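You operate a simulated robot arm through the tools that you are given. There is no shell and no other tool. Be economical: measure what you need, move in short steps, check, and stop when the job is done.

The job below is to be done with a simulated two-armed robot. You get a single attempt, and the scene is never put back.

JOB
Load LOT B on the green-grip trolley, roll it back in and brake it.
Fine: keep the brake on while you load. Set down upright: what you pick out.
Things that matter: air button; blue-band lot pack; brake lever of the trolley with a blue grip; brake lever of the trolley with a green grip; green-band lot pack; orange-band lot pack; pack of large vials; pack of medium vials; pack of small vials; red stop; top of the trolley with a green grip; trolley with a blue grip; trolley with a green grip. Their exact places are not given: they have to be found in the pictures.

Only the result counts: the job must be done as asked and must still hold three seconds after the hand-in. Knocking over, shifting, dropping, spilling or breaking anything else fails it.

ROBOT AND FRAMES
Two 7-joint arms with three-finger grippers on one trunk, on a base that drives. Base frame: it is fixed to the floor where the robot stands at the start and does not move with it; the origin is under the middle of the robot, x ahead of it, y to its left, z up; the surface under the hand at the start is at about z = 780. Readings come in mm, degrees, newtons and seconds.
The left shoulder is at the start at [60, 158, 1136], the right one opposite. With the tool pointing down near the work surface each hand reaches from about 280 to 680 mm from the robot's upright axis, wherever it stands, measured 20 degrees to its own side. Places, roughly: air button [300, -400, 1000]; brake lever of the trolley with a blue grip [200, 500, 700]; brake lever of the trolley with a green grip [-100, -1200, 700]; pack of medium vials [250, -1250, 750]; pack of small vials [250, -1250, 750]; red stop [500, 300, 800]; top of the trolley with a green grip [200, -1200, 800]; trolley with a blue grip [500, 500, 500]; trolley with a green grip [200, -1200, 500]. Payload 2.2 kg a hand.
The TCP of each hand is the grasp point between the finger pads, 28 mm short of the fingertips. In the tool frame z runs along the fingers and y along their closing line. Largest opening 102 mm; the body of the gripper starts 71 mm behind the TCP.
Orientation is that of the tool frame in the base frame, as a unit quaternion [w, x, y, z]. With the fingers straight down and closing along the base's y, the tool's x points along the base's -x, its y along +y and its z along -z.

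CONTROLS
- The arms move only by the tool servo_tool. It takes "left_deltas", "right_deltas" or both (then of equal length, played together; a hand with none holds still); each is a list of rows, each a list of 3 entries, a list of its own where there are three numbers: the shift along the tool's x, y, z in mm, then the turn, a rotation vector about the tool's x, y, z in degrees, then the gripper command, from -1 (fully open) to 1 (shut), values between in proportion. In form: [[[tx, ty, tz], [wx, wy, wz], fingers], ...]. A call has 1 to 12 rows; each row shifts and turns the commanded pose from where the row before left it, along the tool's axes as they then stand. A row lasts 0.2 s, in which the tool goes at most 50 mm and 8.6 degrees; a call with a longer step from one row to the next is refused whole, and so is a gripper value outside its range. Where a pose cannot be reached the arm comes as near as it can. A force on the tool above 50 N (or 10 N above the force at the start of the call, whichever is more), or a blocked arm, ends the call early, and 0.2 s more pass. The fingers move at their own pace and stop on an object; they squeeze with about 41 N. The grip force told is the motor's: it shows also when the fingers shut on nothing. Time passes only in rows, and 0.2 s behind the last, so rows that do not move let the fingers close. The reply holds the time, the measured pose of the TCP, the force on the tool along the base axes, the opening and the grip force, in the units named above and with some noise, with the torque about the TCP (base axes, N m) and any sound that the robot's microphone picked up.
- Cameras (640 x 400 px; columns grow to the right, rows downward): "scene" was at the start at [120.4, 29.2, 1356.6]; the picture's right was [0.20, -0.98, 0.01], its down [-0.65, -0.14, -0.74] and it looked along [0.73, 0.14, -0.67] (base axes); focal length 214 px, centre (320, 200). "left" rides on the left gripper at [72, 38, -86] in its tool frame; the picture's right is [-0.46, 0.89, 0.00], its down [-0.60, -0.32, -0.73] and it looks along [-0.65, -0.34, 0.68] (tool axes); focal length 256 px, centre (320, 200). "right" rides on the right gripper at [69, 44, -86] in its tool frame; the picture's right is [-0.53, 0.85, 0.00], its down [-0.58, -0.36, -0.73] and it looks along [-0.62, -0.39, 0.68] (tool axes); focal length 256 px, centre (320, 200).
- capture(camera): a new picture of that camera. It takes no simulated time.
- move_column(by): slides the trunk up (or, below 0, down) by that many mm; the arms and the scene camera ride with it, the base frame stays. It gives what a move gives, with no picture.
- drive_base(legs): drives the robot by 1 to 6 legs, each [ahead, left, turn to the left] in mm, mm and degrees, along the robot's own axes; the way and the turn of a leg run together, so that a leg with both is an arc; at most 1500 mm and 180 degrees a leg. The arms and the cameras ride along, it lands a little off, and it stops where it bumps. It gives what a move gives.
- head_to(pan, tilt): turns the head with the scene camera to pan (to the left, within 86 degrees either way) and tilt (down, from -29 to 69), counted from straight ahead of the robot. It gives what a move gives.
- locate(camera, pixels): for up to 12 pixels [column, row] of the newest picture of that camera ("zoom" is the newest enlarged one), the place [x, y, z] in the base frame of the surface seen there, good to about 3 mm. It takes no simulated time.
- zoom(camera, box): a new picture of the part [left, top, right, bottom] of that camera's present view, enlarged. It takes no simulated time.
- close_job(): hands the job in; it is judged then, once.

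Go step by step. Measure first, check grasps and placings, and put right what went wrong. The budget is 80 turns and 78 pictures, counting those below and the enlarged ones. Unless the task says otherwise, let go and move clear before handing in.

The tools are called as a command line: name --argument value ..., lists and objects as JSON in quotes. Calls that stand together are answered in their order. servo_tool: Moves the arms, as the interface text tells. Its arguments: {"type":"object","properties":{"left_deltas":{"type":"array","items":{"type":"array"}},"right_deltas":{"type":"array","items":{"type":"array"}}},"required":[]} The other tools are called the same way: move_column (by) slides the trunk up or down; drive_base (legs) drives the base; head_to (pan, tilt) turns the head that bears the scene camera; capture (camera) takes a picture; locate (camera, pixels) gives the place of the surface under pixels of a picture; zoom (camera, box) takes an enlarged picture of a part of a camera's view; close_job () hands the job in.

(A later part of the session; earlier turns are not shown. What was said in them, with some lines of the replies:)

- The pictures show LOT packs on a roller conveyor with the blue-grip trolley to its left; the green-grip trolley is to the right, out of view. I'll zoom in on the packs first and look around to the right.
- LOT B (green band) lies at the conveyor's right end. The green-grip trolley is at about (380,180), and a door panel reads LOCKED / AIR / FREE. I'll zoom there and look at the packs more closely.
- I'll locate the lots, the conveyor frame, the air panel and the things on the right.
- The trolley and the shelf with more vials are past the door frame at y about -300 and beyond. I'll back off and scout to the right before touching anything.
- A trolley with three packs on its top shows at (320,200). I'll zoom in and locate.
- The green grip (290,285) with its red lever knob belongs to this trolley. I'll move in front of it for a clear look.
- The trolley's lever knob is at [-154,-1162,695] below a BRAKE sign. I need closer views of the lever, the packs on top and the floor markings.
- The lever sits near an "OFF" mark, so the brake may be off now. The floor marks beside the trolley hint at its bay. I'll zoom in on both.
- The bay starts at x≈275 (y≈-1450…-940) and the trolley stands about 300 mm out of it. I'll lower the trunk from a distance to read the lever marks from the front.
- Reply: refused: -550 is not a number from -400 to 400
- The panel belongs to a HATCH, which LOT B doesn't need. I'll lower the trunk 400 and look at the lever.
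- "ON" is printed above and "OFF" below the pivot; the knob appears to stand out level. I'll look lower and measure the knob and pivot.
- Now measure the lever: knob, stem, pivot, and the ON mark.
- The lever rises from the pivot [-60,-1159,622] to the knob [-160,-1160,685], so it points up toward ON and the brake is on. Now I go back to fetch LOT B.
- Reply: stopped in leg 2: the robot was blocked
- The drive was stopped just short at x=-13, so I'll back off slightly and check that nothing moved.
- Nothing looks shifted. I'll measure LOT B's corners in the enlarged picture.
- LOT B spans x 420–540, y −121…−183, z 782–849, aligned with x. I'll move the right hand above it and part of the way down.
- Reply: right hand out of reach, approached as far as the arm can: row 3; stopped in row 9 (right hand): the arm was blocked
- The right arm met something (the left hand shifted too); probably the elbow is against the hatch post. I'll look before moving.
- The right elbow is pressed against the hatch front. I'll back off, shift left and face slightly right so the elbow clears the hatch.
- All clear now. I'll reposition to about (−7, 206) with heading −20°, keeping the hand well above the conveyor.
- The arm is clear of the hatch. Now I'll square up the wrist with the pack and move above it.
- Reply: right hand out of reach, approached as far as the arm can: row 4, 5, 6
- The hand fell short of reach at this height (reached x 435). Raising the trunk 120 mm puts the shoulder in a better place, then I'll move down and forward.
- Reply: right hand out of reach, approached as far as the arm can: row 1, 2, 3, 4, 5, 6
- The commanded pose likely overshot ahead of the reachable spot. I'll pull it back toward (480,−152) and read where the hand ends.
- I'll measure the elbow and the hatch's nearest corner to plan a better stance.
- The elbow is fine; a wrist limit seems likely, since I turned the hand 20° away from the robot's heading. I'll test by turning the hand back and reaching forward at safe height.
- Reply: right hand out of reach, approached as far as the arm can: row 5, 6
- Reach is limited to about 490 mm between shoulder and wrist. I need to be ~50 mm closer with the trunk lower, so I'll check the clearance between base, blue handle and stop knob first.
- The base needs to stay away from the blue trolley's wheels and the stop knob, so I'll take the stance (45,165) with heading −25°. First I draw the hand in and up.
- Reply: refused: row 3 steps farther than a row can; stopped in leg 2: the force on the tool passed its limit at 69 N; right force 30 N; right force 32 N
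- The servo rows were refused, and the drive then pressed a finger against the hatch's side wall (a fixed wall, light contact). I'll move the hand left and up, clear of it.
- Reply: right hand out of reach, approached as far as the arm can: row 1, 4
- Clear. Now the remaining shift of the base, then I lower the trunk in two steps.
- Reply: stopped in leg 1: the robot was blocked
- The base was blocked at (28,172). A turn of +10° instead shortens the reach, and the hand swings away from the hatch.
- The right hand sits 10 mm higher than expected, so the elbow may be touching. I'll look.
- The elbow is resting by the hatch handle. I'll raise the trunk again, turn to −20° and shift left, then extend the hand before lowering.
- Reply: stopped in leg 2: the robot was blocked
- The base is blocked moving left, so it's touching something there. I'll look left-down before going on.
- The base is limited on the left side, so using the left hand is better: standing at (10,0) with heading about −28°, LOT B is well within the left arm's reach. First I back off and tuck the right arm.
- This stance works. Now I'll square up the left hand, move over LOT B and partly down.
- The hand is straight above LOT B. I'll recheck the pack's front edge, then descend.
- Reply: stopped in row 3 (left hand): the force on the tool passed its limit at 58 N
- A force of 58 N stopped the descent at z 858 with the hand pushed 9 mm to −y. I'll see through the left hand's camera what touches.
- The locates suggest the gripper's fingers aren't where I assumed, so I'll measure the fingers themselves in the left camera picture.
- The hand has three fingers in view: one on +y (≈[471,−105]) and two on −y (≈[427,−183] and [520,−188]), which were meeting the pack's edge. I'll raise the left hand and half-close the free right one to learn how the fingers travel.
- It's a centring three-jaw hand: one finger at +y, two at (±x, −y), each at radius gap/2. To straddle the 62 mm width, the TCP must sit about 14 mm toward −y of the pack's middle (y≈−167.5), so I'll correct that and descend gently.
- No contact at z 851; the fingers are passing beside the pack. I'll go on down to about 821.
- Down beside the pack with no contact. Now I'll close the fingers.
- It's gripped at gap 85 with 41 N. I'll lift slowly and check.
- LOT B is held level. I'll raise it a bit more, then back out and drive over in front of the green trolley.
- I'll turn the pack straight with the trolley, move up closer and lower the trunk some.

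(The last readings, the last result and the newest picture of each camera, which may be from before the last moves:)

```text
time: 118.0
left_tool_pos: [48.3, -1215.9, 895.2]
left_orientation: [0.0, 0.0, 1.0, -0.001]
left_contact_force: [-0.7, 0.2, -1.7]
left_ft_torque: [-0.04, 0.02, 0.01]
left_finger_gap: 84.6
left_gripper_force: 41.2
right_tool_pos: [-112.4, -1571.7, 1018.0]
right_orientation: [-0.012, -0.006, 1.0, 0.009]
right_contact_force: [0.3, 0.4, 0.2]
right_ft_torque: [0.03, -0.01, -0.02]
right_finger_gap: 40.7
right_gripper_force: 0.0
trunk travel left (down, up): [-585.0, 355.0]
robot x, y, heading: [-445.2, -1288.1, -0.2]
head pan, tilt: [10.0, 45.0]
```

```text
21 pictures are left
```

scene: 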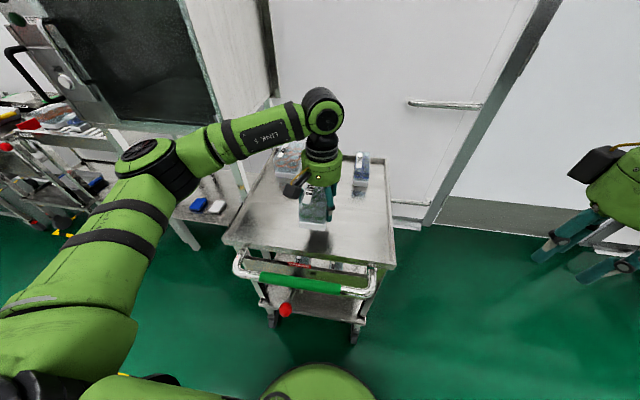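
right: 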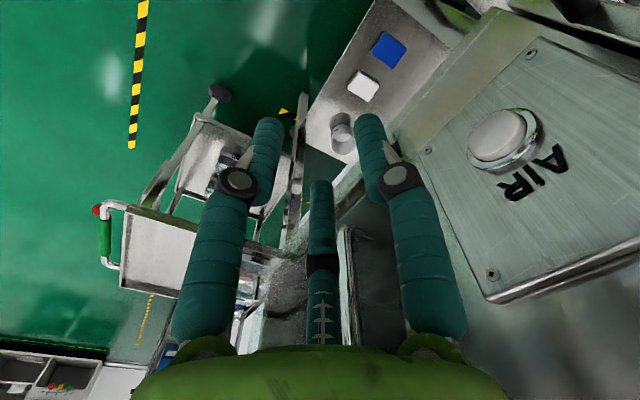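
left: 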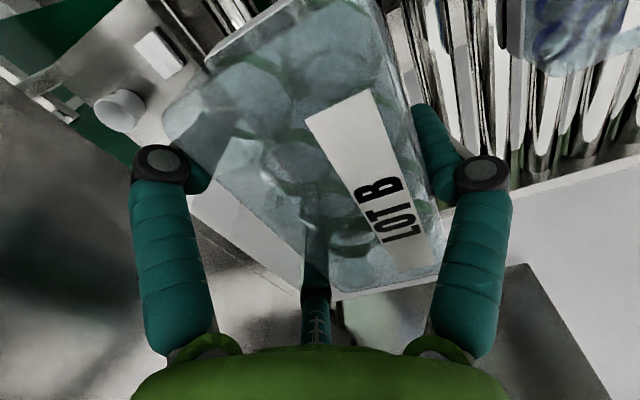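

I'll measure the table near the drop spot and where the packs behind it begin.

zoom --camera "scene" --box '[230, 130, 410, 300]'

locate --camera "scene" --pixels '[[285, 240], [350, 240], [315, 246], [316, 222], [360, 185], [290, 175], [345, 190], [305, 252]]'

```text
2.35 times, centred on (320, 215) of scene
```

zoom: 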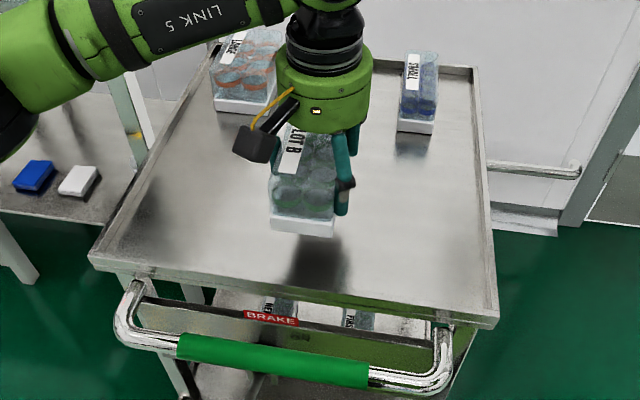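

```text
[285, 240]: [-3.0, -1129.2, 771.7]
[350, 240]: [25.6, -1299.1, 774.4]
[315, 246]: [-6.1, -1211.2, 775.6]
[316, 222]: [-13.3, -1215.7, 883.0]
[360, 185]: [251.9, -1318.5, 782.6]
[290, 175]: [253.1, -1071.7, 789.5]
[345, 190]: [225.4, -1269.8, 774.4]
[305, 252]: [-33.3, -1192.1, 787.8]
```

The table is at z≈774, clear back to x≈250. I'll go forward to x≈85 and down near the surface.

servo_tool --left_deltas '[[[-19, 0, 0], [0, 0, 0], 1], [[-18, 0, 0], [0, 0, 0], 1], [[0, 0, 25], [0, 0, 0], 1], [[0, 0, 25], [0, 0, 0], 1], [[0, 0, 20], [0, 0, 0], 1], [[0, 0, 0], [0, 0, 0], 1]]'

zoom --camera "scene" --box '[230, 130, 410, 300]'

```text
time: 119.4
left_tool_pos: [86.1, -1214.4, 823.1]
left_orientation: [0.0, 0.0, 1.0, 0.001]
left_contact_force: [-1.0, 0.5, -1.5]
left_ft_torque: [-0.03, 0.03, 0.01]
left_finger_gap: 84.5
left_gripper_force: 41.1
right_tool_pos: [-112.7, -1573.6, 1018.6]
right_orientation: [-0.013, -0.005, 1.0, 0.009]
right_contact_force: [0.4, -0.3, 0.3]
right_ft_torque: [0.01, 0.0, -0.01]
right_finger_gap: 40.8
right_gripper_force: 0.1
trunk travel left (down, up): [-585.0, 355.0]
robot x, y, heading: [-440.9, -1288.4, -0.5]
head pan, tilt: [10.0, 45.0]
```

```text
2.35 times, centred on (320, 215) of scene
```

zoom: 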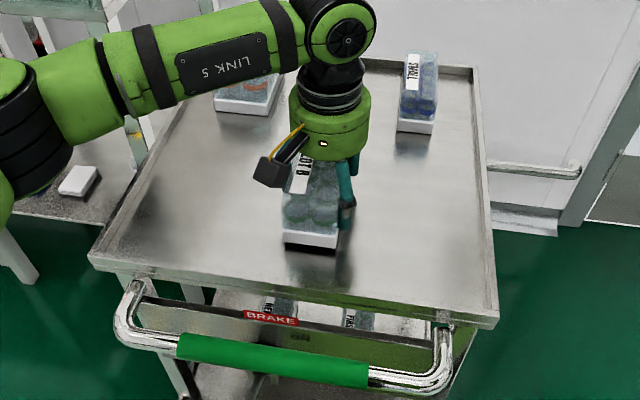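

Just above the table. I'll take the last millimetres in 2–3 mm steps and watch the force.

servo_tool --left_deltas '[[[0, 0, 3], [0, 0, 0], 1], [[0, 0, 2], [0, 0, 0], 1], [[0, 0, 2], [0, 0, 0], 1], [[0, 0, 2], [0, 0, 0], 1], [[0, 0, 0], [0, 0, 0], 1]]'

```text
time: 120.6
left_tool_pos: [87.6, -1215.7, 815.7]
left_orientation: [0.001, 0.0, 1.0, 0.0]
left_contact_force: [0.2, 1.2, -1.5]
left_ft_torque: [-0.04, -0.02, 0.0]
left_finger_gap: 84.6
left_gripper_force: 40.9
right_tool_pos: [-112.5, -1572.5, 1018.4]
right_orientation: [-0.013, -0.005, 1.0, 0.009]
right_contact_force: [-0.2, 0.1, 0.2]
right_ft_torque: [-0.02, 0.02, -0.01]
right_finger_gap: 40.7
right_gripper_force: 0.1
trunk travel left (down, up): [-585.0, 355.0]
robot x, y, heading: [-444.4, -1287.6, -0.4]
head pan, tilt: [10.0, 45.0]
```

servo_tool --left_deltas '[[[0, 0, 2], [0, 0, 0], 1], [[0, 0, 1], [0, 0, 0], 1], [[0, 0, 1], [0, 0, 0], 1], [[0, 0, 0], [0, 0, 0], 1]]'

```text
time: 121.6
left_tool_pos: [85.0, -1215.3, 815.4]
left_orientation: [0.005, 0.0, 1.0, 0.0]
left_contact_force: [5.1, 3.5, 23.4]
left_ft_torque: [0.39, 0.23, -0.19]
left_finger_gap: 84.8
left_gripper_force: 40.7
right_tool_pos: [-114.9, -1573.5, 1020.0]
right_orientation: [-0.011, -0.007, 1.0, 0.008]
right_contact_force: [0.5, 1.0, 0.2]
right_ft_torque: [0.03, 0.0, -0.03]
right_finger_gap: 41.1
right_gripper_force: 0.0
trunk travel left (down, up): [-585.0, 355.0]
robot x, y, heading: [-445.8, -1288.5, -0.4]
head pan, tilt: [10.0, 45.0]
```

It's on the table (23 N). I'll ease off 2 mm, open, and lift clear straight up.

servo_tool --left_deltas '[[[0, 0, -2], [0, 0, 0], 1], [[0, 0, 0], [0, 0, 0], 0], [[0, 0, 0], [0, 0, 0], -0.8], [[0, 0, 0], [0, 0, 0], -1], [[0, 0, 0], [0, 0, 0], -1], [[0, 0, -10], [0, 0, 0], -1], [[0, 0, -20], [0, 0, 0], -1], [[0, 0, -30], [0, 0, 0], -1], [[0, 0, -40], [0, 0, 0], -1], [[0, 0, -40], [0, 0, 0], -1], [[0, 0, 0], [0, 0, 0], -1]]'

capture --camera "scene"

```text
time: 124.0
left_tool_pos: [85.9, -1214.5, 955.3]
left_orientation: [0.0, 0.0, 1.0, 0.0]
left_contact_force: [0.2, -0.5, 1.1]
left_ft_torque: [0.01, 0.03, 0.01]
left_finger_gap: 101.8
left_gripper_force: 0.1
right_tool_pos: [-111.4, -1572.7, 1018.8]
right_orientation: [-0.012, -0.005, 1.0, 0.009]
right_contact_force: [-0.3, -0.4, -0.2]
right_ft_torque: [0.01, -0.02, -0.02]
right_finger_gap: 40.7
right_gripper_force: 0.0
trunk travel left (down, up): [-585.0, 355.0]
robot x, y, heading: [-445.8, -1287.7, -0.3]
head pan, tilt: [10.0, 45.0]
```

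```text
18 pictures are left
```

scene: 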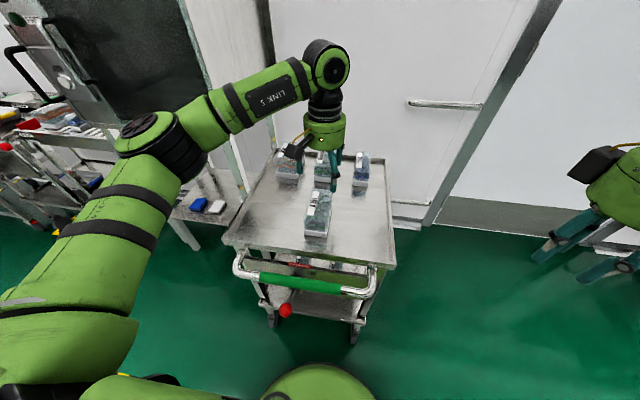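

LOT B stands upright on the trolley with the brake still on. To press the lever to OFF I'll back off, tilt the left hand to horizontal (fingers ahead) and shut the fingers.

drive_base --legs '[[-295, 52, 0]]'

servo_tool --left_deltas '[[[0, 0, 0], [0, -8.2, 0], 1], [[0, 0, 0], [0, -8.2, 0], 1], [[0, 0, 0], [0, -8.2, 0], 1], [[0, 0, 0], [0, -8.2, 0], 1], [[0, 0, 0], [0, -8.2, 0], 1], [[0, 0, 0], [0, -8.2, 0], 1], [[0, 0, 0], [0, -8.2, 0], 1], [[0, 0, 0], [0, -8.2, 0], 1], [[0, 0, 0], [0, -8.2, 0], 1], [[0, 0, 0], [0, -8.2, 0], 1], [[0, 0, 0], [0, -8, 0], 1], [[0, 0, 0], [0, 0, 0], 1]]'

```text
time: 126.1
left_tool_pos: [-207.1, -1161.8, 954.3]
left_orientation: [0.0, 0.001, 1.0, 0.0]
left_contact_force: [-0.1, 0.0, -0.7]
left_ft_torque: [-0.04, -0.02, 0.02]
left_finger_gap: 102.0
left_gripper_force: 0.1
right_tool_pos: [-405.4, -1520.2, 1018.4]
right_orientation: [-0.012, -0.004, 1.0, 0.009]
right_contact_force: [-0.7, 0.2, -0.2]
right_ft_torque: [0.03, -0.05, 0.03]
right_finger_gap: 40.9
right_gripper_force: 0.1
trunk travel left (down, up): [-585.0, 355.0]
robot x, y, heading: [-736.7, -1234.5, -0.3]
head pan, tilt: [10.0, 45.0]
```

```text
time: 128.7
left_tool_pos: [-207.9, -1160.9, 956.0]
left_orientation: [0.708, 0.0, 0.706, 0.0]
left_contact_force: [-1.8, -0.1, -1.1]
left_ft_torque: [0.01, -0.03, 0.0]
left_finger_gap: 2.2
left_gripper_force: 31.4
right_tool_pos: [-404.9, -1518.5, 1020.1]
right_orientation: [-0.011, -0.006, 1.0, 0.008]
right_contact_force: [-0.4, -0.3, 0.6]
right_ft_torque: [-0.04, -0.01, 0.03]
right_finger_gap: 40.8
right_gripper_force: 0.1
trunk travel left (down, up): [-585.0, 355.0]
robot x, y, heading: [-734.4, -1234.1, -0.5]
head pan, tilt: [10.0, 45.0]
```

The hand is horizontal and shut. I'll lower the trunk by 205 so the fingers are just above knob height, and check alignment.

move_column --by -205

head_to --pan 10 --tilt 30

zoom --camera "scene" --box '[240, 120, 400, 240]'

capture --camera "left"

```text
time: 130.9
left_tool_pos: [-208.3, -1161.6, 749.7]
left_orientation: [0.708, 0.001, 0.707, 0.0]
left_contact_force: [0.2, -0.6, 0.1]
left_ft_torque: [0.03, -0.02, 0.01]
left_finger_gap: 2.2
left_gripper_force: 31.3
right_tool_pos: [-405.9, -1520.2, 813.4]
right_orientation: [-0.011, -0.005, 1.0, 0.009]
right_contact_force: [0.5, 0.3, 0.4]
right_ft_torque: [-0.01, -0.04, 0.03]
right_finger_gap: 41.1
right_gripper_force: 0.1
trunk travel left (down, up): [-380.0, 560.0]
robot x, y, heading: [-739.4, -1233.5, -0.4]
head pan, tilt: [10.0, 45.0]
```

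```text
time: 131.7
left_tool_pos: [-208.9, -1162.0, 749.9]
left_orientation: [0.708, 0.001, 0.707, 0.0]
left_contact_force: [0.3, -0.7, 0.4]
left_ft_torque: [-0.01, 0.01, -0.02]
left_finger_gap: 2.3
left_gripper_force: 31.5
right_tool_pos: [-406.0, -1520.5, 813.1]
right_orientation: [-0.012, -0.004, 1.0, 0.009]
right_contact_force: [-0.5, 0.4, -0.7]
right_ft_torque: [0.0, -0.03, 0.02]
right_finger_gap: 40.7
right_gripper_force: 0.0
trunk travel left (down, up): [-380.0, 560.0]
robot x, y, heading: [-737.7, -1236.5, -0.6]
head pan, tilt: [10.0, 30.0]
```

```text
3.33 times, centred on (320, 180) of scene
```

zoom: 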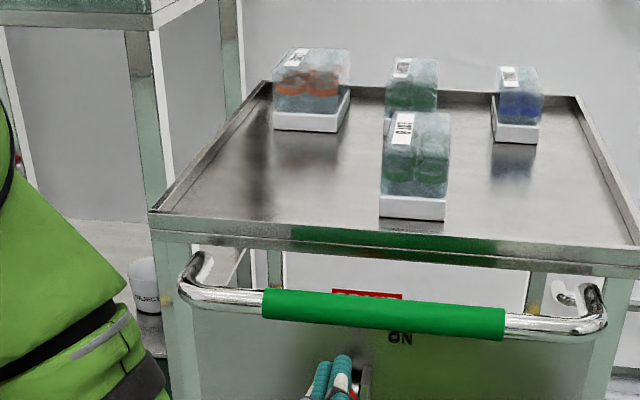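

```text
16 pictures are left
```

left: 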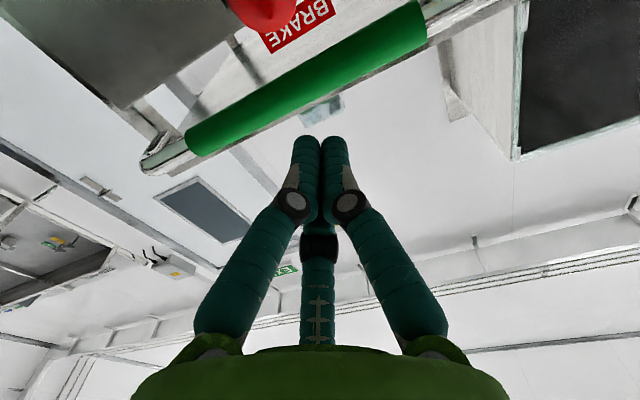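

locate --camera "left" --pixels '[[308, 145], [336, 145], [295, 200], [350, 205], [318, 250], [262, 10], [300, 120], [210, 145], [420, 20]]'

locate --camera "zoom" --pixels '[[322, 370], [342, 365], [340, 390], [384, 315]]'

```text
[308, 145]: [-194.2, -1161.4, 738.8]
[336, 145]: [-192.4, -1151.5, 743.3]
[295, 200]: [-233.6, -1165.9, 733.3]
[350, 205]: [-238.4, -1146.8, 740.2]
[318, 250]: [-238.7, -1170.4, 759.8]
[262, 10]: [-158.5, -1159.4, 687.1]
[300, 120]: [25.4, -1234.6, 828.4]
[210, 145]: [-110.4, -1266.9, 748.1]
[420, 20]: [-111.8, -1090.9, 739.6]
```

```text
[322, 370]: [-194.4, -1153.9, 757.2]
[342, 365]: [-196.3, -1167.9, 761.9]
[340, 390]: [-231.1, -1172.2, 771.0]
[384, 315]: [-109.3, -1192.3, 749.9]
```

The shut fingers span z≈736–764, x to −180. I'll lower, come forward over the knob (tip at x≈−145, short of the bar), then press down.

servo_tool --left_deltas '[[[12, 0, 0], [0, 0, 0], 1], [[11, 0, 0], [0, 0, 0], 1], [[0, 0, 18], [0, 0, 0], 1], [[0, 0, 18], [0, 0, 0], 1], [[10, 0, 0], [0, 0, 0], 1], [[12, 0, 0], [0, 0, 0], 1], [[12, 0, 0], [0, 0, 0], 1], [[12, 0, 0], [0, 0, 0], 1], [[12, 0, 0], [0, 0, 0], 1]]'

```text
time: 133.7
left_tool_pos: [-183.4, -1196.5, 689.6]
left_orientation: [0.707, 0.0, 0.707, 0.001]
left_contact_force: [0.3, -1.1, -1.0]
left_ft_torque: [-0.02, 0.02, 0.02]
left_finger_gap: 2.4
left_gripper_force: 31.2
left hand out of reach, approached as far as the arm can: row 2, 3, 4, 5, 6, 7, 8, 9
right_tool_pos: [-406.1, -1519.8, 813.0]
right_orientation: [-0.012, -0.005, 1.0, 0.009]
right_contact_force: [0.3, 0.0, -0.6]
right_ft_torque: [-0.01, -0.01, 0.03]
right_finger_gap: 40.8
right_gripper_force: 0.1
trunk travel left (down, up): [-380.0, 560.0]
robot x, y, heading: [-737.2, -1229.7, -0.7]
head pan, tilt: [10.0, 30.0]
```

The arm ran out of its range and drifted sideways past the knob without touching it. I'll bring it back and use the trunk and base for the fine motion instead.

servo_tool --left_deltas '[[[0, 0, -25], [0, 0, 0], 1], [[-25, 0, 0], [0, 0, 0], 1], [[-30, 0, 0], [0, 0, 0], 1], [[-8, 17, 0], [0, 0, 0], 1], [[0, 17, 0], [0, 0, 0], 1], [[0, 0, 0], [0, 0, 0], 1]]'

zoom --camera "scene" --box '[240, 120, 400, 240]'

```text
time: 135.1
left_tool_pos: [-208.5, -1163.0, 751.7]
left_orientation: [0.708, 0.001, 0.707, -0.001]
left_contact_force: [-0.1, -0.4, -0.3]
left_ft_torque: [0.01, -0.01, 0.04]
left_finger_gap: 2.0
left_gripper_force: 31.9
right_tool_pos: [-405.7, -1520.2, 813.1]
right_orientation: [-0.012, -0.004, 1.0, 0.008]
right_contact_force: [-0.1, -0.6, 0.0]
right_ft_torque: [-0.03, 0.0, 0.03]
right_finger_gap: 40.9
right_gripper_force: 0.0
trunk travel left (down, up): [-380.0, 560.0]
robot x, y, heading: [-738.5, -1234.6, -0.5]
head pan, tilt: [10.0, 30.0]
```

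```text
3.33 times, centred on (320, 180) of scene
```

zoom: 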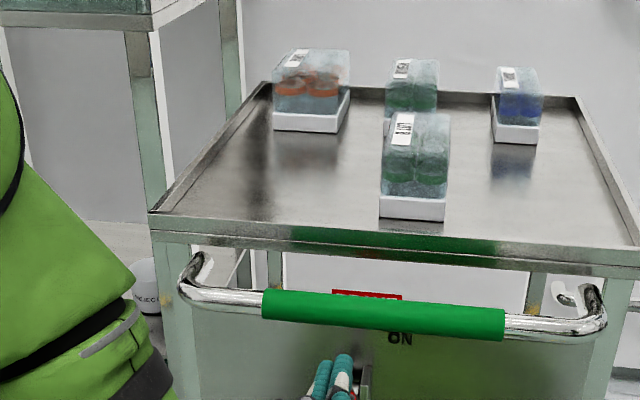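

Back at the start point. Trunk −26, base ahead 36, then check the pose.

move_column --by -26

drive_base --legs '[[36, 1, 0]]'

capture --camera "left"

```text
time: 135.8
left_tool_pos: [-208.9, -1162.9, 726.1]
left_orientation: [0.708, 0.001, 0.706, 0.0]
left_contact_force: [0.2, 0.4, 0.0]
left_ft_torque: [0.0, 0.02, 0.01]
left_finger_gap: 2.3
left_gripper_force: 31.0
right_tool_pos: [-406.7, -1519.6, 787.0]
right_orientation: [-0.011, -0.004, 1.0, 0.008]
right_contact_force: [-0.7, 0.7, -0.8]
right_ft_torque: [0.01, -0.01, 0.0]
right_finger_gap: 40.8
right_gripper_force: 0.0
trunk travel left (down, up): [-354.0, 586.0]
robot x, y, heading: [-736.0, -1232.9, -0.5]
head pan, tilt: [10.0, 30.0]
```

```text
time: 136.6
left_tool_pos: [-173.8, -1161.7, 726.7]
left_orientation: [0.707, 0.001, 0.707, 0.0]
left_contact_force: [1.0, 0.5, -0.4]
left_ft_torque: [0.03, 0.01, -0.02]
left_finger_gap: 2.4
left_gripper_force: 31.7
right_tool_pos: [-368.6, -1519.7, 788.5]
right_orientation: [-0.012, -0.005, 1.0, 0.009]
right_contact_force: [-0.2, 0.4, 0.2]
right_ft_torque: [0.03, 0.03, -0.02]
right_finger_gap: 40.9
right_gripper_force: 0.1
trunk travel left (down, up): [-354.0, 586.0]
robot x, y, heading: [-703.8, -1231.0, -0.3]
head pan, tilt: [10.0, 30.0]
```

```text
14 pictures are left
```

left: 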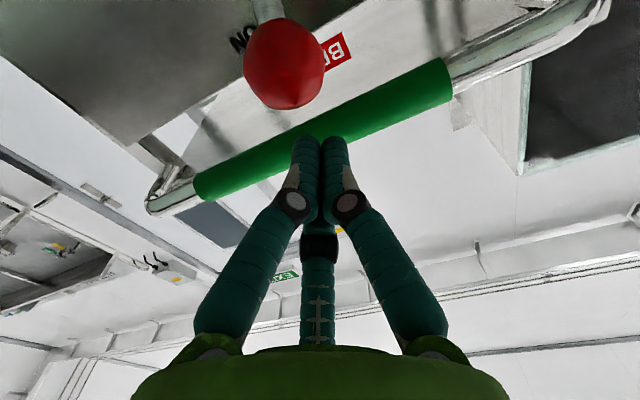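

The fingers sit over the knob. I'll press down with the trunk.

move_column --by -130

capture --camera "left"

```text
time: 138.2
left_tool_pos: [-172.8, -1162.6, 597.0]
left_orientation: [0.707, 0.001, 0.707, 0.0]
left_contact_force: [0.8, -0.7, 0.1]
left_ft_torque: [-0.02, -0.02, -0.02]
left_finger_gap: 2.1
left_gripper_force: 30.8
right_tool_pos: [-370.4, -1519.3, 656.5]
right_orientation: [-0.011, -0.004, 1.0, 0.009]
right_contact_force: [-0.3, -0.3, 0.3]
right_ft_torque: [0.0, -0.03, -0.03]
right_finger_gap: 40.7
right_gripper_force: 0.1
trunk travel left (down, up): [-224.0, 716.0]
robot x, y, heading: [-698.9, -1228.6, -0.4]
head pan, tilt: [10.0, 30.0]
```

```text
13 pictures are left
```

left: 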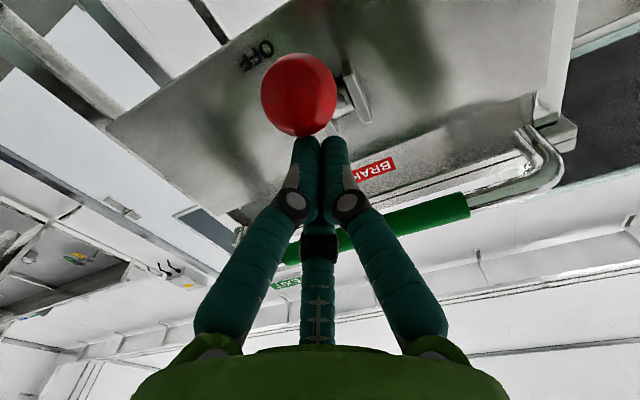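

The knob has moved down beside "OFF". I'll measure it.

locate --camera "left" --pixels '[[295, 90], [280, 80], [310, 110], [258, 55], [358, 100]]'

move_column --by -14

```text
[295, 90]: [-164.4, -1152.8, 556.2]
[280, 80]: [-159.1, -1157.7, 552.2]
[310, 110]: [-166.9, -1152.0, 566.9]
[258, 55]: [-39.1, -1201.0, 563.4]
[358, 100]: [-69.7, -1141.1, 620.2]
```

```text
time: 138.8
left_tool_pos: [-173.4, -1162.8, 584.9]
left_orientation: [0.711, 0.001, 0.703, -0.001]
left_contact_force: [0.7, -3.0, 13.3]
left_ft_torque: [-0.07, -0.34, -0.04]
left_finger_gap: 2.2
left_gripper_force: 31.2
right_tool_pos: [-370.6, -1519.2, 643.8]
right_orientation: [-0.011, -0.004, 1.0, 0.009]
right_contact_force: [0.0, 0.2, 0.6]
right_ft_torque: [-0.02, 0.04, 0.02]
right_finger_gap: 40.8
right_gripper_force: 0.1
trunk travel left (down, up): [-210.0, 730.0]
robot x, y, heading: [-702.6, -1231.7, -0.7]
head pan, tilt: [10.0, 30.0]
```

There's 13 N against the end stop, so the lever is fully at OFF. Before rolling, I'll measure where the docked blue trolley stands relative to its marks, as a reference.

head_to --pan 62 --tilt 12

zoom --camera "scene" --box '[200, 120, 440, 270]'

```text
time: 140.0
left_tool_pos: [-173.3, -1163.7, 584.7]
left_orientation: [0.711, 0.002, 0.704, -0.001]
left_contact_force: [1.8, -7.2, 20.3]
left_ft_torque: [-0.1, -0.56, -0.11]
left_finger_gap: 2.1
left_gripper_force: 31.3
right_tool_pos: [-371.8, -1519.3, 644.2]
right_orientation: [-0.01, -0.004, 1.0, 0.009]
right_contact_force: [0.3, -0.3, -0.2]
right_ft_torque: [0.03, 0.02, -0.02]
right_finger_gap: 40.9
right_gripper_force: 0.0
trunk travel left (down, up): [-210.0, 730.0]
robot x, y, heading: [-703.7, -1228.1, -0.6]
head pan, tilt: [62.0, 12.0]
```

```text
2.67 times, centred on (320, 195) of scene
```

zoom: 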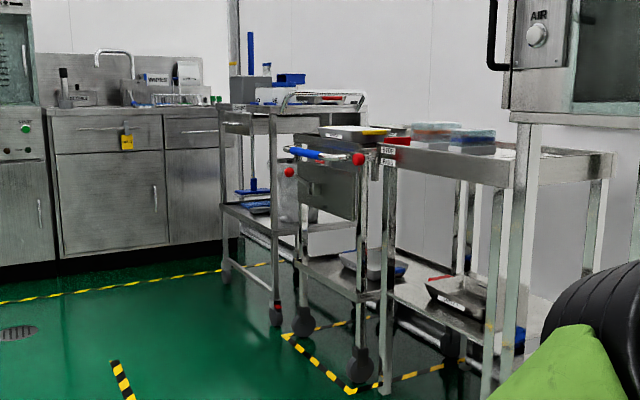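

locate --camera "zoom" --pixels '[[290, 171], [305, 155], [322, 158], [303, 320], [360, 365], [288, 338], [320, 366], [350, 390], [325, 190], [340, 142]]'

```text
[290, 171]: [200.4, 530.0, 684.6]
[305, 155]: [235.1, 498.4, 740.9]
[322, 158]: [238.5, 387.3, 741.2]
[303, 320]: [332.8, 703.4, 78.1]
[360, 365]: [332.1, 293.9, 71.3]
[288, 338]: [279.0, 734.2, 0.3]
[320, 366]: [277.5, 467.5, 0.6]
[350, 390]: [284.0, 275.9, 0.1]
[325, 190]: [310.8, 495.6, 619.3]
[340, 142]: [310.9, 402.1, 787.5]
```

The docked blue trolley's panel is at x≈311; the green one's is at −35, so it must roll in 346 mm. I'll lift off the lever and set the shut fingers to push the panel's middle (y≈−1195, z≈672).

move_column --by 87

drive_base --legs '[[0, -32, 0.5], [85, 0, 0]]'

head_to --pan 0 --tilt 22

capture --camera "scene"

```text
time: 141.3
left_tool_pos: [-172.3, -1161.5, 667.9]
left_orientation: [0.707, 0.002, 0.707, -0.001]
left_contact_force: [0.0, 0.8, -0.6]
left_ft_torque: [0.03, 0.02, 0.0]
left_finger_gap: 2.2
left_gripper_force: 31.6
right_tool_pos: [-370.6, -1519.1, 730.1]
right_orientation: [-0.012, -0.004, 1.0, 0.008]
right_contact_force: [0.4, -0.5, 0.3]
right_ft_torque: [0.02, 0.01, 0.03]
right_finger_gap: 40.5
right_gripper_force: 0.1
trunk travel left (down, up): [-297.0, 643.0]
robot x, y, heading: [-703.3, -1230.7, -0.3]
head pan, tilt: [62.0, 12.0]
```

```text
time: 142.8
left_tool_pos: [-87.7, -1188.9, 669.5]
left_orientation: [0.707, -0.003, 0.707, 0.002]
left_contact_force: [0.5, 0.2, 0.7]
left_ft_torque: [0.02, -0.02, 0.03]
left_finger_gap: 2.2
left_gripper_force: 31.5
right_tool_pos: [-282.1, -1546.9, 729.5]
right_orientation: [-0.012, -0.009, 1.0, 0.008]
right_contact_force: [-0.5, 0.7, 1.0]
right_ft_torque: [-0.03, 0.0, -0.02]
right_finger_gap: 40.8
right_gripper_force: 0.1
trunk travel left (down, up): [-297.0, 643.0]
robot x, y, heading: [-617.6, -1262.2, -0.0]
head pan, tilt: [62.0, 12.0]
```

```text
time: 144.1
left_tool_pos: [-88.8, -1189.6, 669.3]
left_orientation: [0.707, -0.002, 0.707, 0.002]
left_contact_force: [0.6, -0.4, 0.0]
left_ft_torque: [-0.04, 0.0, -0.02]
left_finger_gap: 2.1
left_gripper_force: 31.4
right_tool_pos: [-282.9, -1547.0, 729.8]
right_orientation: [-0.011, -0.008, 1.0, 0.008]
right_contact_force: [0.6, -0.6, 0.0]
right_ft_torque: [-0.03, 0.0, -0.03]
right_finger_gap: 40.7
right_gripper_force: 0.1
trunk travel left (down, up): [-297.0, 643.0]
robot x, y, heading: [-619.2, -1262.3, 0.0]
head pan, tilt: [0.0, 22.0]
```

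```text
11 pictures are left
```

scene: 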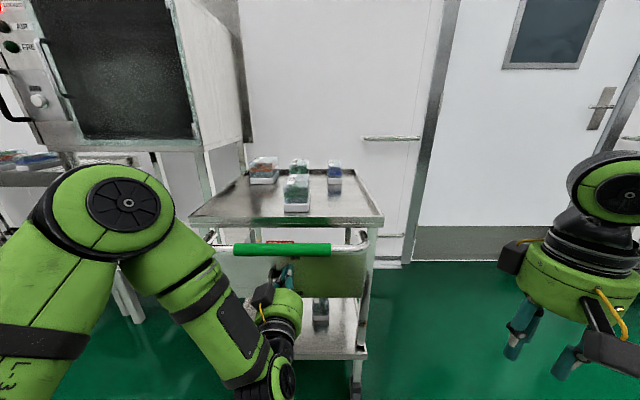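

Fingers are 25 mm short of the panel. I'll push gently in a short leg first.

drive_base --legs '[[22, 0, 0], [40, 0, 0]]'

locate --camera "scene" --pixels '[[280, 249]]'

capture --camera "scene"

```text
time: 145.4
left_tool_pos: [-26.0, -1190.2, 667.8]
left_orientation: [0.707, -0.001, 0.707, 0.002]
left_contact_force: [0.3, 0.3, 0.6]
left_ft_torque: [0.02, -0.04, 0.03]
left_finger_gap: 2.1
left_gripper_force: 31.3
right_tool_pos: [-220.8, -1547.8, 730.5]
right_orientation: [-0.012, -0.008, 1.0, 0.009]
right_contact_force: [0.2, 0.0, -0.6]
right_ft_torque: [-0.01, 0.06, 0.0]
right_finger_gap: 40.7
right_gripper_force: 0.1
trunk travel left (down, up): [-297.0, 643.0]
robot x, y, heading: [-555.9, -1265.5, 0.0]
head pan, tilt: [0.0, 22.0]
```

```text
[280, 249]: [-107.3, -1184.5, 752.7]
```

```text
10 pictures are left
```

scene: 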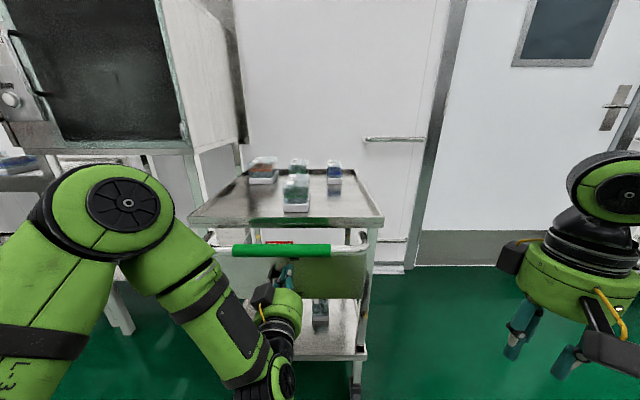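

The trolley rolls along easily. I'll check that it's still square.

locate --camera "scene" --pixels '[[240, 250], [325, 250], [340, 268], [230, 222], [370, 224]]'

```text
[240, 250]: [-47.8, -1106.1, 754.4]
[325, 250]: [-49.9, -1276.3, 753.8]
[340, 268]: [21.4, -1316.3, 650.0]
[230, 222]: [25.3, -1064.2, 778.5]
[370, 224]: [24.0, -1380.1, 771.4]
```

It's square and coasted about 20 mm ahead of the fingers: panel at 21, target 311. I'll push most of the way.

drive_base --legs '[[258, 0, 0]]'

capture --camera "scene"

locate --camera "scene" --pixels '[[240, 250], [325, 250], [340, 268], [230, 222], [370, 224]]'

```text
time: 147.2
left_tool_pos: [230.7, -1191.9, 668.3]
left_orientation: [0.706, -0.002, 0.708, 0.002]
left_contact_force: [-0.8, 0.0, -0.1]
left_ft_torque: [0.01, 0.02, 0.01]
left_finger_gap: 2.0
left_gripper_force: 31.2
right_tool_pos: [34.6, -1549.2, 729.2]
right_orientation: [-0.012, -0.008, 1.0, 0.009]
right_contact_force: [-0.3, 0.9, -1.5]
right_ft_torque: [0.0, 0.03, -0.02]
right_finger_gap: 40.7
right_gripper_force: 0.0
trunk travel left (down, up): [-297.0, 643.0]
robot x, y, heading: [-297.0, -1267.6, -0.0]
head pan, tilt: [0.0, 22.0]
```

```text
9 pictures are left
```

scene: 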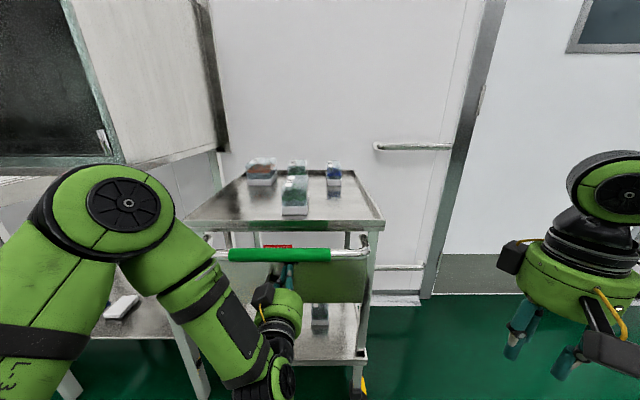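

```text
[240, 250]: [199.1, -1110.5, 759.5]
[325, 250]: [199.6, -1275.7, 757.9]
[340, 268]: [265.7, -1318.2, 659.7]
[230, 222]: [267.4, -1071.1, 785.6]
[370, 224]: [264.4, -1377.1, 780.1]
```

Panel at 266 and still square. About 42 mm more.

drive_base --legs '[[40, 0, 0]]'

capture --camera "scene"

locate --camera "scene" --pixels '[[240, 250], [325, 250], [340, 268], [230, 222], [370, 224], [365, 385]]'

```text
time: 148.1
left_tool_pos: [269.4, -1191.6, 667.6]
left_orientation: [0.706, -0.002, 0.708, 0.001]
left_contact_force: [-0.3, -0.2, 0.6]
left_ft_torque: [0.0, -0.02, -0.01]
left_finger_gap: 2.1
left_gripper_force: 31.3
right_tool_pos: [74.0, -1550.1, 730.2]
right_orientation: [-0.011, -0.008, 1.0, 0.008]
right_contact_force: [0.5, -0.3, -0.4]
right_ft_torque: [-0.02, 0.01, 0.01]
right_finger_gap: 40.8
right_gripper_force: 0.1
trunk travel left (down, up): [-297.0, 643.0]
robot x, y, heading: [-256.5, -1268.1, -0.2]
head pan, tilt: [0.0, 22.0]
```

```text
8 pictures are left
```

scene: 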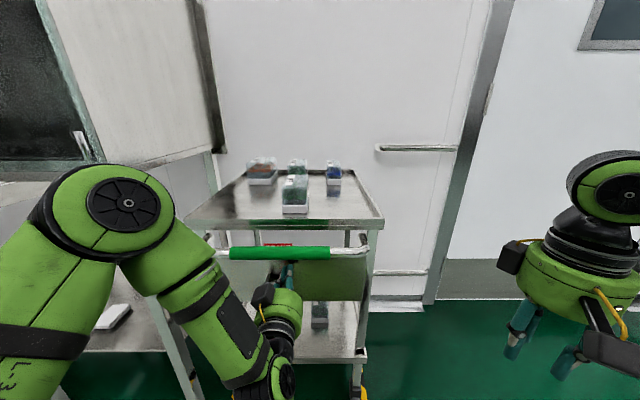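

```text
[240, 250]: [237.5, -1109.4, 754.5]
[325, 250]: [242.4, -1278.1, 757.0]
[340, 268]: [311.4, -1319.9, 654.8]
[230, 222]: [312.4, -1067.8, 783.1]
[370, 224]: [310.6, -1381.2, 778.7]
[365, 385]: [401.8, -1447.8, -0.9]
```

Panel at x=311, exactly like the docked blue trolley. Now I back off, line up with the lever and go below the knob.

drive_base --legs '[[-155, 0, 0], [0, 31, 0]]'

move_column --by -155

capture --camera "left"

```text
time: 149.9
left_tool_pos: [113.3, -1159.1, 668.7]
left_orientation: [0.707, -0.002, 0.708, 0.001]
left_contact_force: [-0.1, 0.0, -0.1]
left_ft_torque: [0.02, -0.03, -0.02]
left_finger_gap: 2.0
left_gripper_force: 30.9
right_tool_pos: [-80.2, -1517.2, 730.3]
right_orientation: [-0.011, -0.008, 1.0, 0.008]
right_contact_force: [0.0, -0.5, -0.4]
right_ft_torque: [-0.01, -0.01, -0.01]
right_finger_gap: 40.7
right_gripper_force: 0.0
trunk travel left (down, up): [-297.0, 643.0]
robot x, y, heading: [-415.7, -1229.9, -0.4]
head pan, tilt: [0.0, 22.0]
```

```text
time: 151.7
left_tool_pos: [114.5, -1160.3, 514.3]
left_orientation: [0.707, -0.001, 0.708, 0.0]
left_contact_force: [-0.3, -0.4, -0.3]
left_ft_torque: [0.0, 0.0, -0.01]
left_finger_gap: 2.2
left_gripper_force: 31.3
right_tool_pos: [-79.7, -1518.1, 575.7]
right_orientation: [-0.011, -0.008, 1.0, 0.008]
right_contact_force: [-0.2, 0.6, 0.2]
right_ft_torque: [-0.01, 0.0, 0.01]
right_finger_gap: 40.7
right_gripper_force: 0.1
trunk travel left (down, up): [-142.0, 798.0]
robot x, y, heading: [-417.7, -1231.2, -0.1]
head pan, tilt: [0.0, 22.0]
```

```text
7 pictures are left
```

left: 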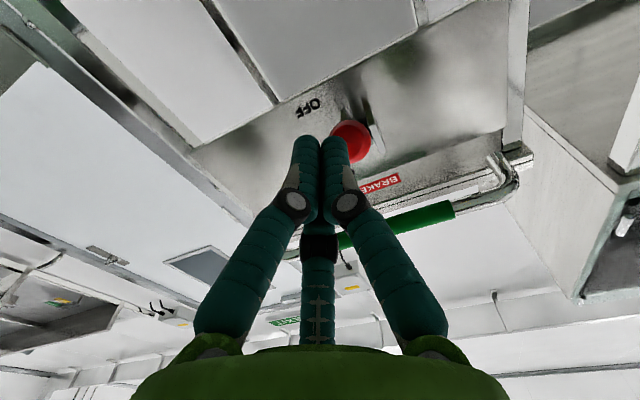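

locate --camera "left" --pixels '[[355, 128], [355, 145], [365, 140], [315, 105], [375, 130], [300, 145], [336, 145]]'

```text
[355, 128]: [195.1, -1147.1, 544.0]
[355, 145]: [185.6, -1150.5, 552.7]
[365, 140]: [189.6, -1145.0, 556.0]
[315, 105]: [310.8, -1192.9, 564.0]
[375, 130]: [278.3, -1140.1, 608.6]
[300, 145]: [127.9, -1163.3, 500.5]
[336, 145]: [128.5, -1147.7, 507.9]
```

The knob's underside is near z≈537. I'll go 12 mm lower, slide under it, then raise.

move_column --by -12

drive_base --legs '[[62, 3, 0]]'

move_column --by 130

capture --camera "left"

```text
time: 152.3
left_tool_pos: [114.5, -1161.4, 500.2]
left_orientation: [0.707, -0.002, 0.707, 0.001]
left_contact_force: [0.1, 0.4, -1.2]
left_ft_torque: [-0.02, 0.01, -0.02]
left_finger_gap: 2.1
left_gripper_force: 31.2
right_tool_pos: [-81.4, -1518.2, 562.3]
right_orientation: [-0.012, -0.007, 1.0, 0.009]
right_contact_force: [-0.9, 0.5, -0.5]
right_ft_torque: [0.02, -0.02, 0.01]
right_finger_gap: 40.6
right_gripper_force: 0.2
trunk travel left (down, up): [-130.0, 810.0]
robot x, y, heading: [-415.5, -1228.8, 0.0]
head pan, tilt: [0.0, 22.0]
```

```text
time: 153.3
left_tool_pos: [175.8, -1157.1, 501.0]
left_orientation: [0.707, -0.002, 0.708, 0.001]
left_contact_force: [0.5, -1.2, 0.7]
left_ft_torque: [0.0, 0.01, 0.03]
left_finger_gap: 2.2
left_gripper_force: 31.2
right_tool_pos: [-19.8, -1515.6, 562.9]
right_orientation: [-0.012, -0.008, 1.0, 0.009]
right_contact_force: [0.3, -0.2, -0.1]
right_ft_torque: [-0.02, 0.03, 0.0]
right_finger_gap: 40.6
right_gripper_force: 0.0
trunk travel left (down, up): [-130.0, 810.0]
robot x, y, heading: [-351.1, -1230.8, -0.1]
head pan, tilt: [0.0, 22.0]
```

```text
time: 154.9
left_tool_pos: [176.6, -1157.2, 632.0]
left_orientation: [0.707, -0.003, 0.707, 0.002]
left_contact_force: [1.2, -0.5, -0.6]
left_ft_torque: [0.0, 0.04, -0.01]
left_finger_gap: 2.0
left_gripper_force: 31.5
right_tool_pos: [-18.9, -1514.7, 693.5]
right_orientation: [-0.012, -0.009, 1.0, 0.01]
right_contact_force: [0.5, -0.5, 0.2]
right_ft_torque: [0.0, -0.02, -0.03]
right_finger_gap: 40.8
right_gripper_force: 0.1
trunk travel left (down, up): [-260.0, 680.0]
robot x, y, heading: [-350.4, -1231.7, -0.1]
head pan, tilt: [0.0, 22.0]
```

```text
6 pictures are left
```

left: 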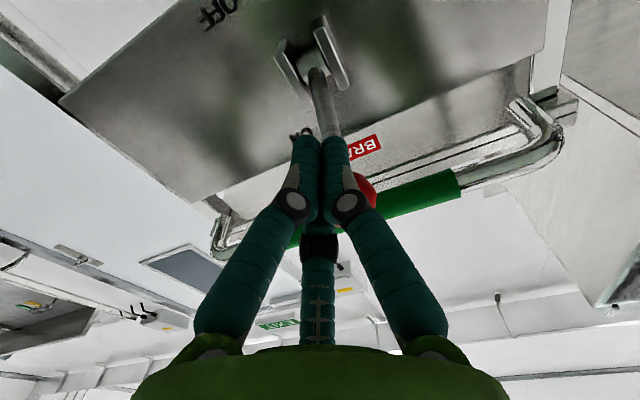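

The lever is coming up toward ON. I'll raise further until it meets its stop.

move_column --by 20

move_column --by 8

```text
time: 155.6
left_tool_pos: [175.7, -1158.7, 651.6]
left_orientation: [0.707, -0.002, 0.707, 0.002]
left_contact_force: [0.0, 0.0, 0.1]
left_ft_torque: [0.0, -0.04, 0.03]
left_finger_gap: 2.3
left_gripper_force: 31.9
right_tool_pos: [-18.4, -1514.8, 714.3]
right_orientation: [-0.012, -0.008, 1.0, 0.008]
right_contact_force: [0.2, -0.2, -0.5]
right_ft_torque: [0.0, 0.03, -0.02]
right_finger_gap: 40.9
right_gripper_force: 0.1
trunk travel left (down, up): [-280.0, 660.0]
robot x, y, heading: [-356.0, -1230.7, -0.1]
head pan, tilt: [0.0, 22.0]
```

```text
time: 156.1
left_tool_pos: [174.8, -1157.0, 653.5]
left_orientation: [0.7, 0.001, 0.714, 0.001]
left_contact_force: [-4.8, -0.9, -24.5]
left_ft_torque: [0.11, 0.59, 0.12]
left_finger_gap: 1.9
left_gripper_force: 31.3
right_tool_pos: [-18.8, -1514.4, 720.4]
right_orientation: [-0.014, -0.008, 1.0, 0.008]
right_contact_force: [0.3, 0.0, 0.2]
right_ft_torque: [0.01, -0.01, 0.0]
right_finger_gap: 40.9
right_gripper_force: 0.0
trunk travel left (down, up): [-288.0, 652.0]
robot x, y, heading: [-351.1, -1229.9, -0.4]
head pan, tilt: [0.0, 22.0]
```

The lever is at its ON stop (24 N). I'll lower the fingers clear, back away and check everything.

move_column --by -40

drive_base --legs '[[-250, 0, 0]]'

head_to --pan 0 --tilt 22

zoom --camera "scene" --box '[220, 110, 400, 290]'

```text
time: 157.0
left_tool_pos: [176.3, -1157.3, 620.7]
left_orientation: [0.707, -0.002, 0.707, 0.002]
left_contact_force: [0.5, -0.2, 0.8]
left_ft_torque: [0.04, -0.04, -0.02]
left_finger_gap: 1.9
left_gripper_force: 31.8
right_tool_pos: [-19.8, -1514.0, 682.1]
right_orientation: [-0.011, -0.008, 1.0, 0.009]
right_contact_force: [0.5, -0.9, -0.4]
right_ft_torque: [0.01, -0.04, 0.03]
right_finger_gap: 40.8
right_gripper_force: 0.0
trunk travel left (down, up): [-248.0, 692.0]
robot x, y, heading: [-350.0, -1230.1, -0.1]
head pan, tilt: [0.0, 22.0]
```

```text
time: 158.8
left_tool_pos: [-73.9, -1158.0, 619.6]
left_orientation: [0.708, -0.001, 0.707, 0.001]
left_contact_force: [-0.6, 0.1, -0.7]
left_ft_torque: [-0.01, 0.02, 0.0]
left_finger_gap: 2.3
left_gripper_force: 31.7
right_tool_pos: [-268.6, -1515.2, 681.1]
right_orientation: [-0.011, -0.009, 1.0, 0.009]
right_contact_force: [-0.3, -0.3, -0.6]
right_ft_torque: [-0.04, 0.02, -0.02]
right_finger_gap: 40.7
right_gripper_force: 0.1
trunk travel left (down, up): [-248.0, 692.0]
robot x, y, heading: [-598.8, -1229.7, -0.2]
head pan, tilt: [0.0, 22.0]
```

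```text
time: 159.4
left_tool_pos: [-74.0, -1156.3, 618.7]
left_orientation: [0.706, -0.001, 0.708, 0.0]
left_contact_force: [0.4, -0.1, -0.3]
left_ft_torque: [-0.03, -0.02, 0.01]
left_finger_gap: 2.0
left_gripper_force: 31.5
right_tool_pos: [-267.9, -1514.1, 681.0]
right_orientation: [-0.011, -0.008, 1.0, 0.008]
right_contact_force: [-0.2, -0.5, 0.1]
right_ft_torque: [0.01, 0.02, 0.01]
right_finger_gap: 41.1
right_gripper_force: 0.1
trunk travel left (down, up): [-248.0, 692.0]
robot x, y, heading: [-595.8, -1227.9, -0.1]
head pan, tilt: [0.0, 22.0]
```

```text
2.22 times, centred on (310, 200) of scene
```

zoom: 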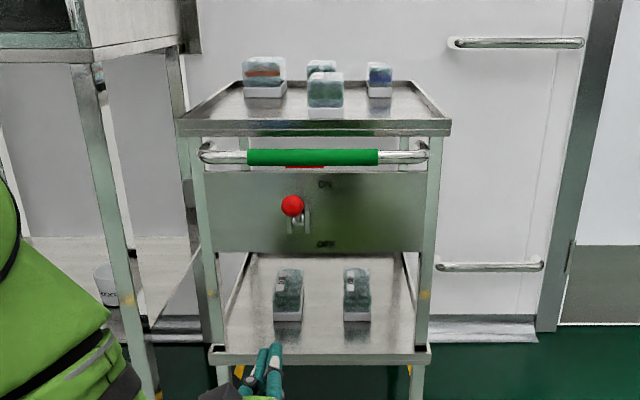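

locate --camera "zoom" --pixels '[[292, 205], [260, 157], [370, 157], [350, 215], [220, 230], [415, 230], [325, 112], [325, 90], [311, 115], [342, 115]]'

```text
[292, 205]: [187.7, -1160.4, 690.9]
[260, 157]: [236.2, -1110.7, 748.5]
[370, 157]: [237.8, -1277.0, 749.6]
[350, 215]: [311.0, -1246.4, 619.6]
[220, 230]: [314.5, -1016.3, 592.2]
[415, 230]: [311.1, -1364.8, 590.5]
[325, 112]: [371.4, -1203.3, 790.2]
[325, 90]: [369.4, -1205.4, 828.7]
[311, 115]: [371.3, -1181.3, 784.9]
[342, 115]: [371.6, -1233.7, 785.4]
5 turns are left
```

The trolley is docked square (panel x≈311), the knob is back up at ON and LOT B stands upright on top. The hands are clear, so I'm handing in.

close_job

```text
The job is handed in.
```

The job is handed in: LOT B stands upright on the green-grip trolley, which is rolled back into its bay with the brake lever at ON.

The brake was on throughout the loading and was only released to roll the trolley in.

While I was finding a stance to reach LOT B, the robot bumped the hatch several times. Its base was also stopped once moving left, probably against the blue-grip trolley. I saw no shift in the later pictures, but I never took a before-and-after measurement of the blue-grip trolley.
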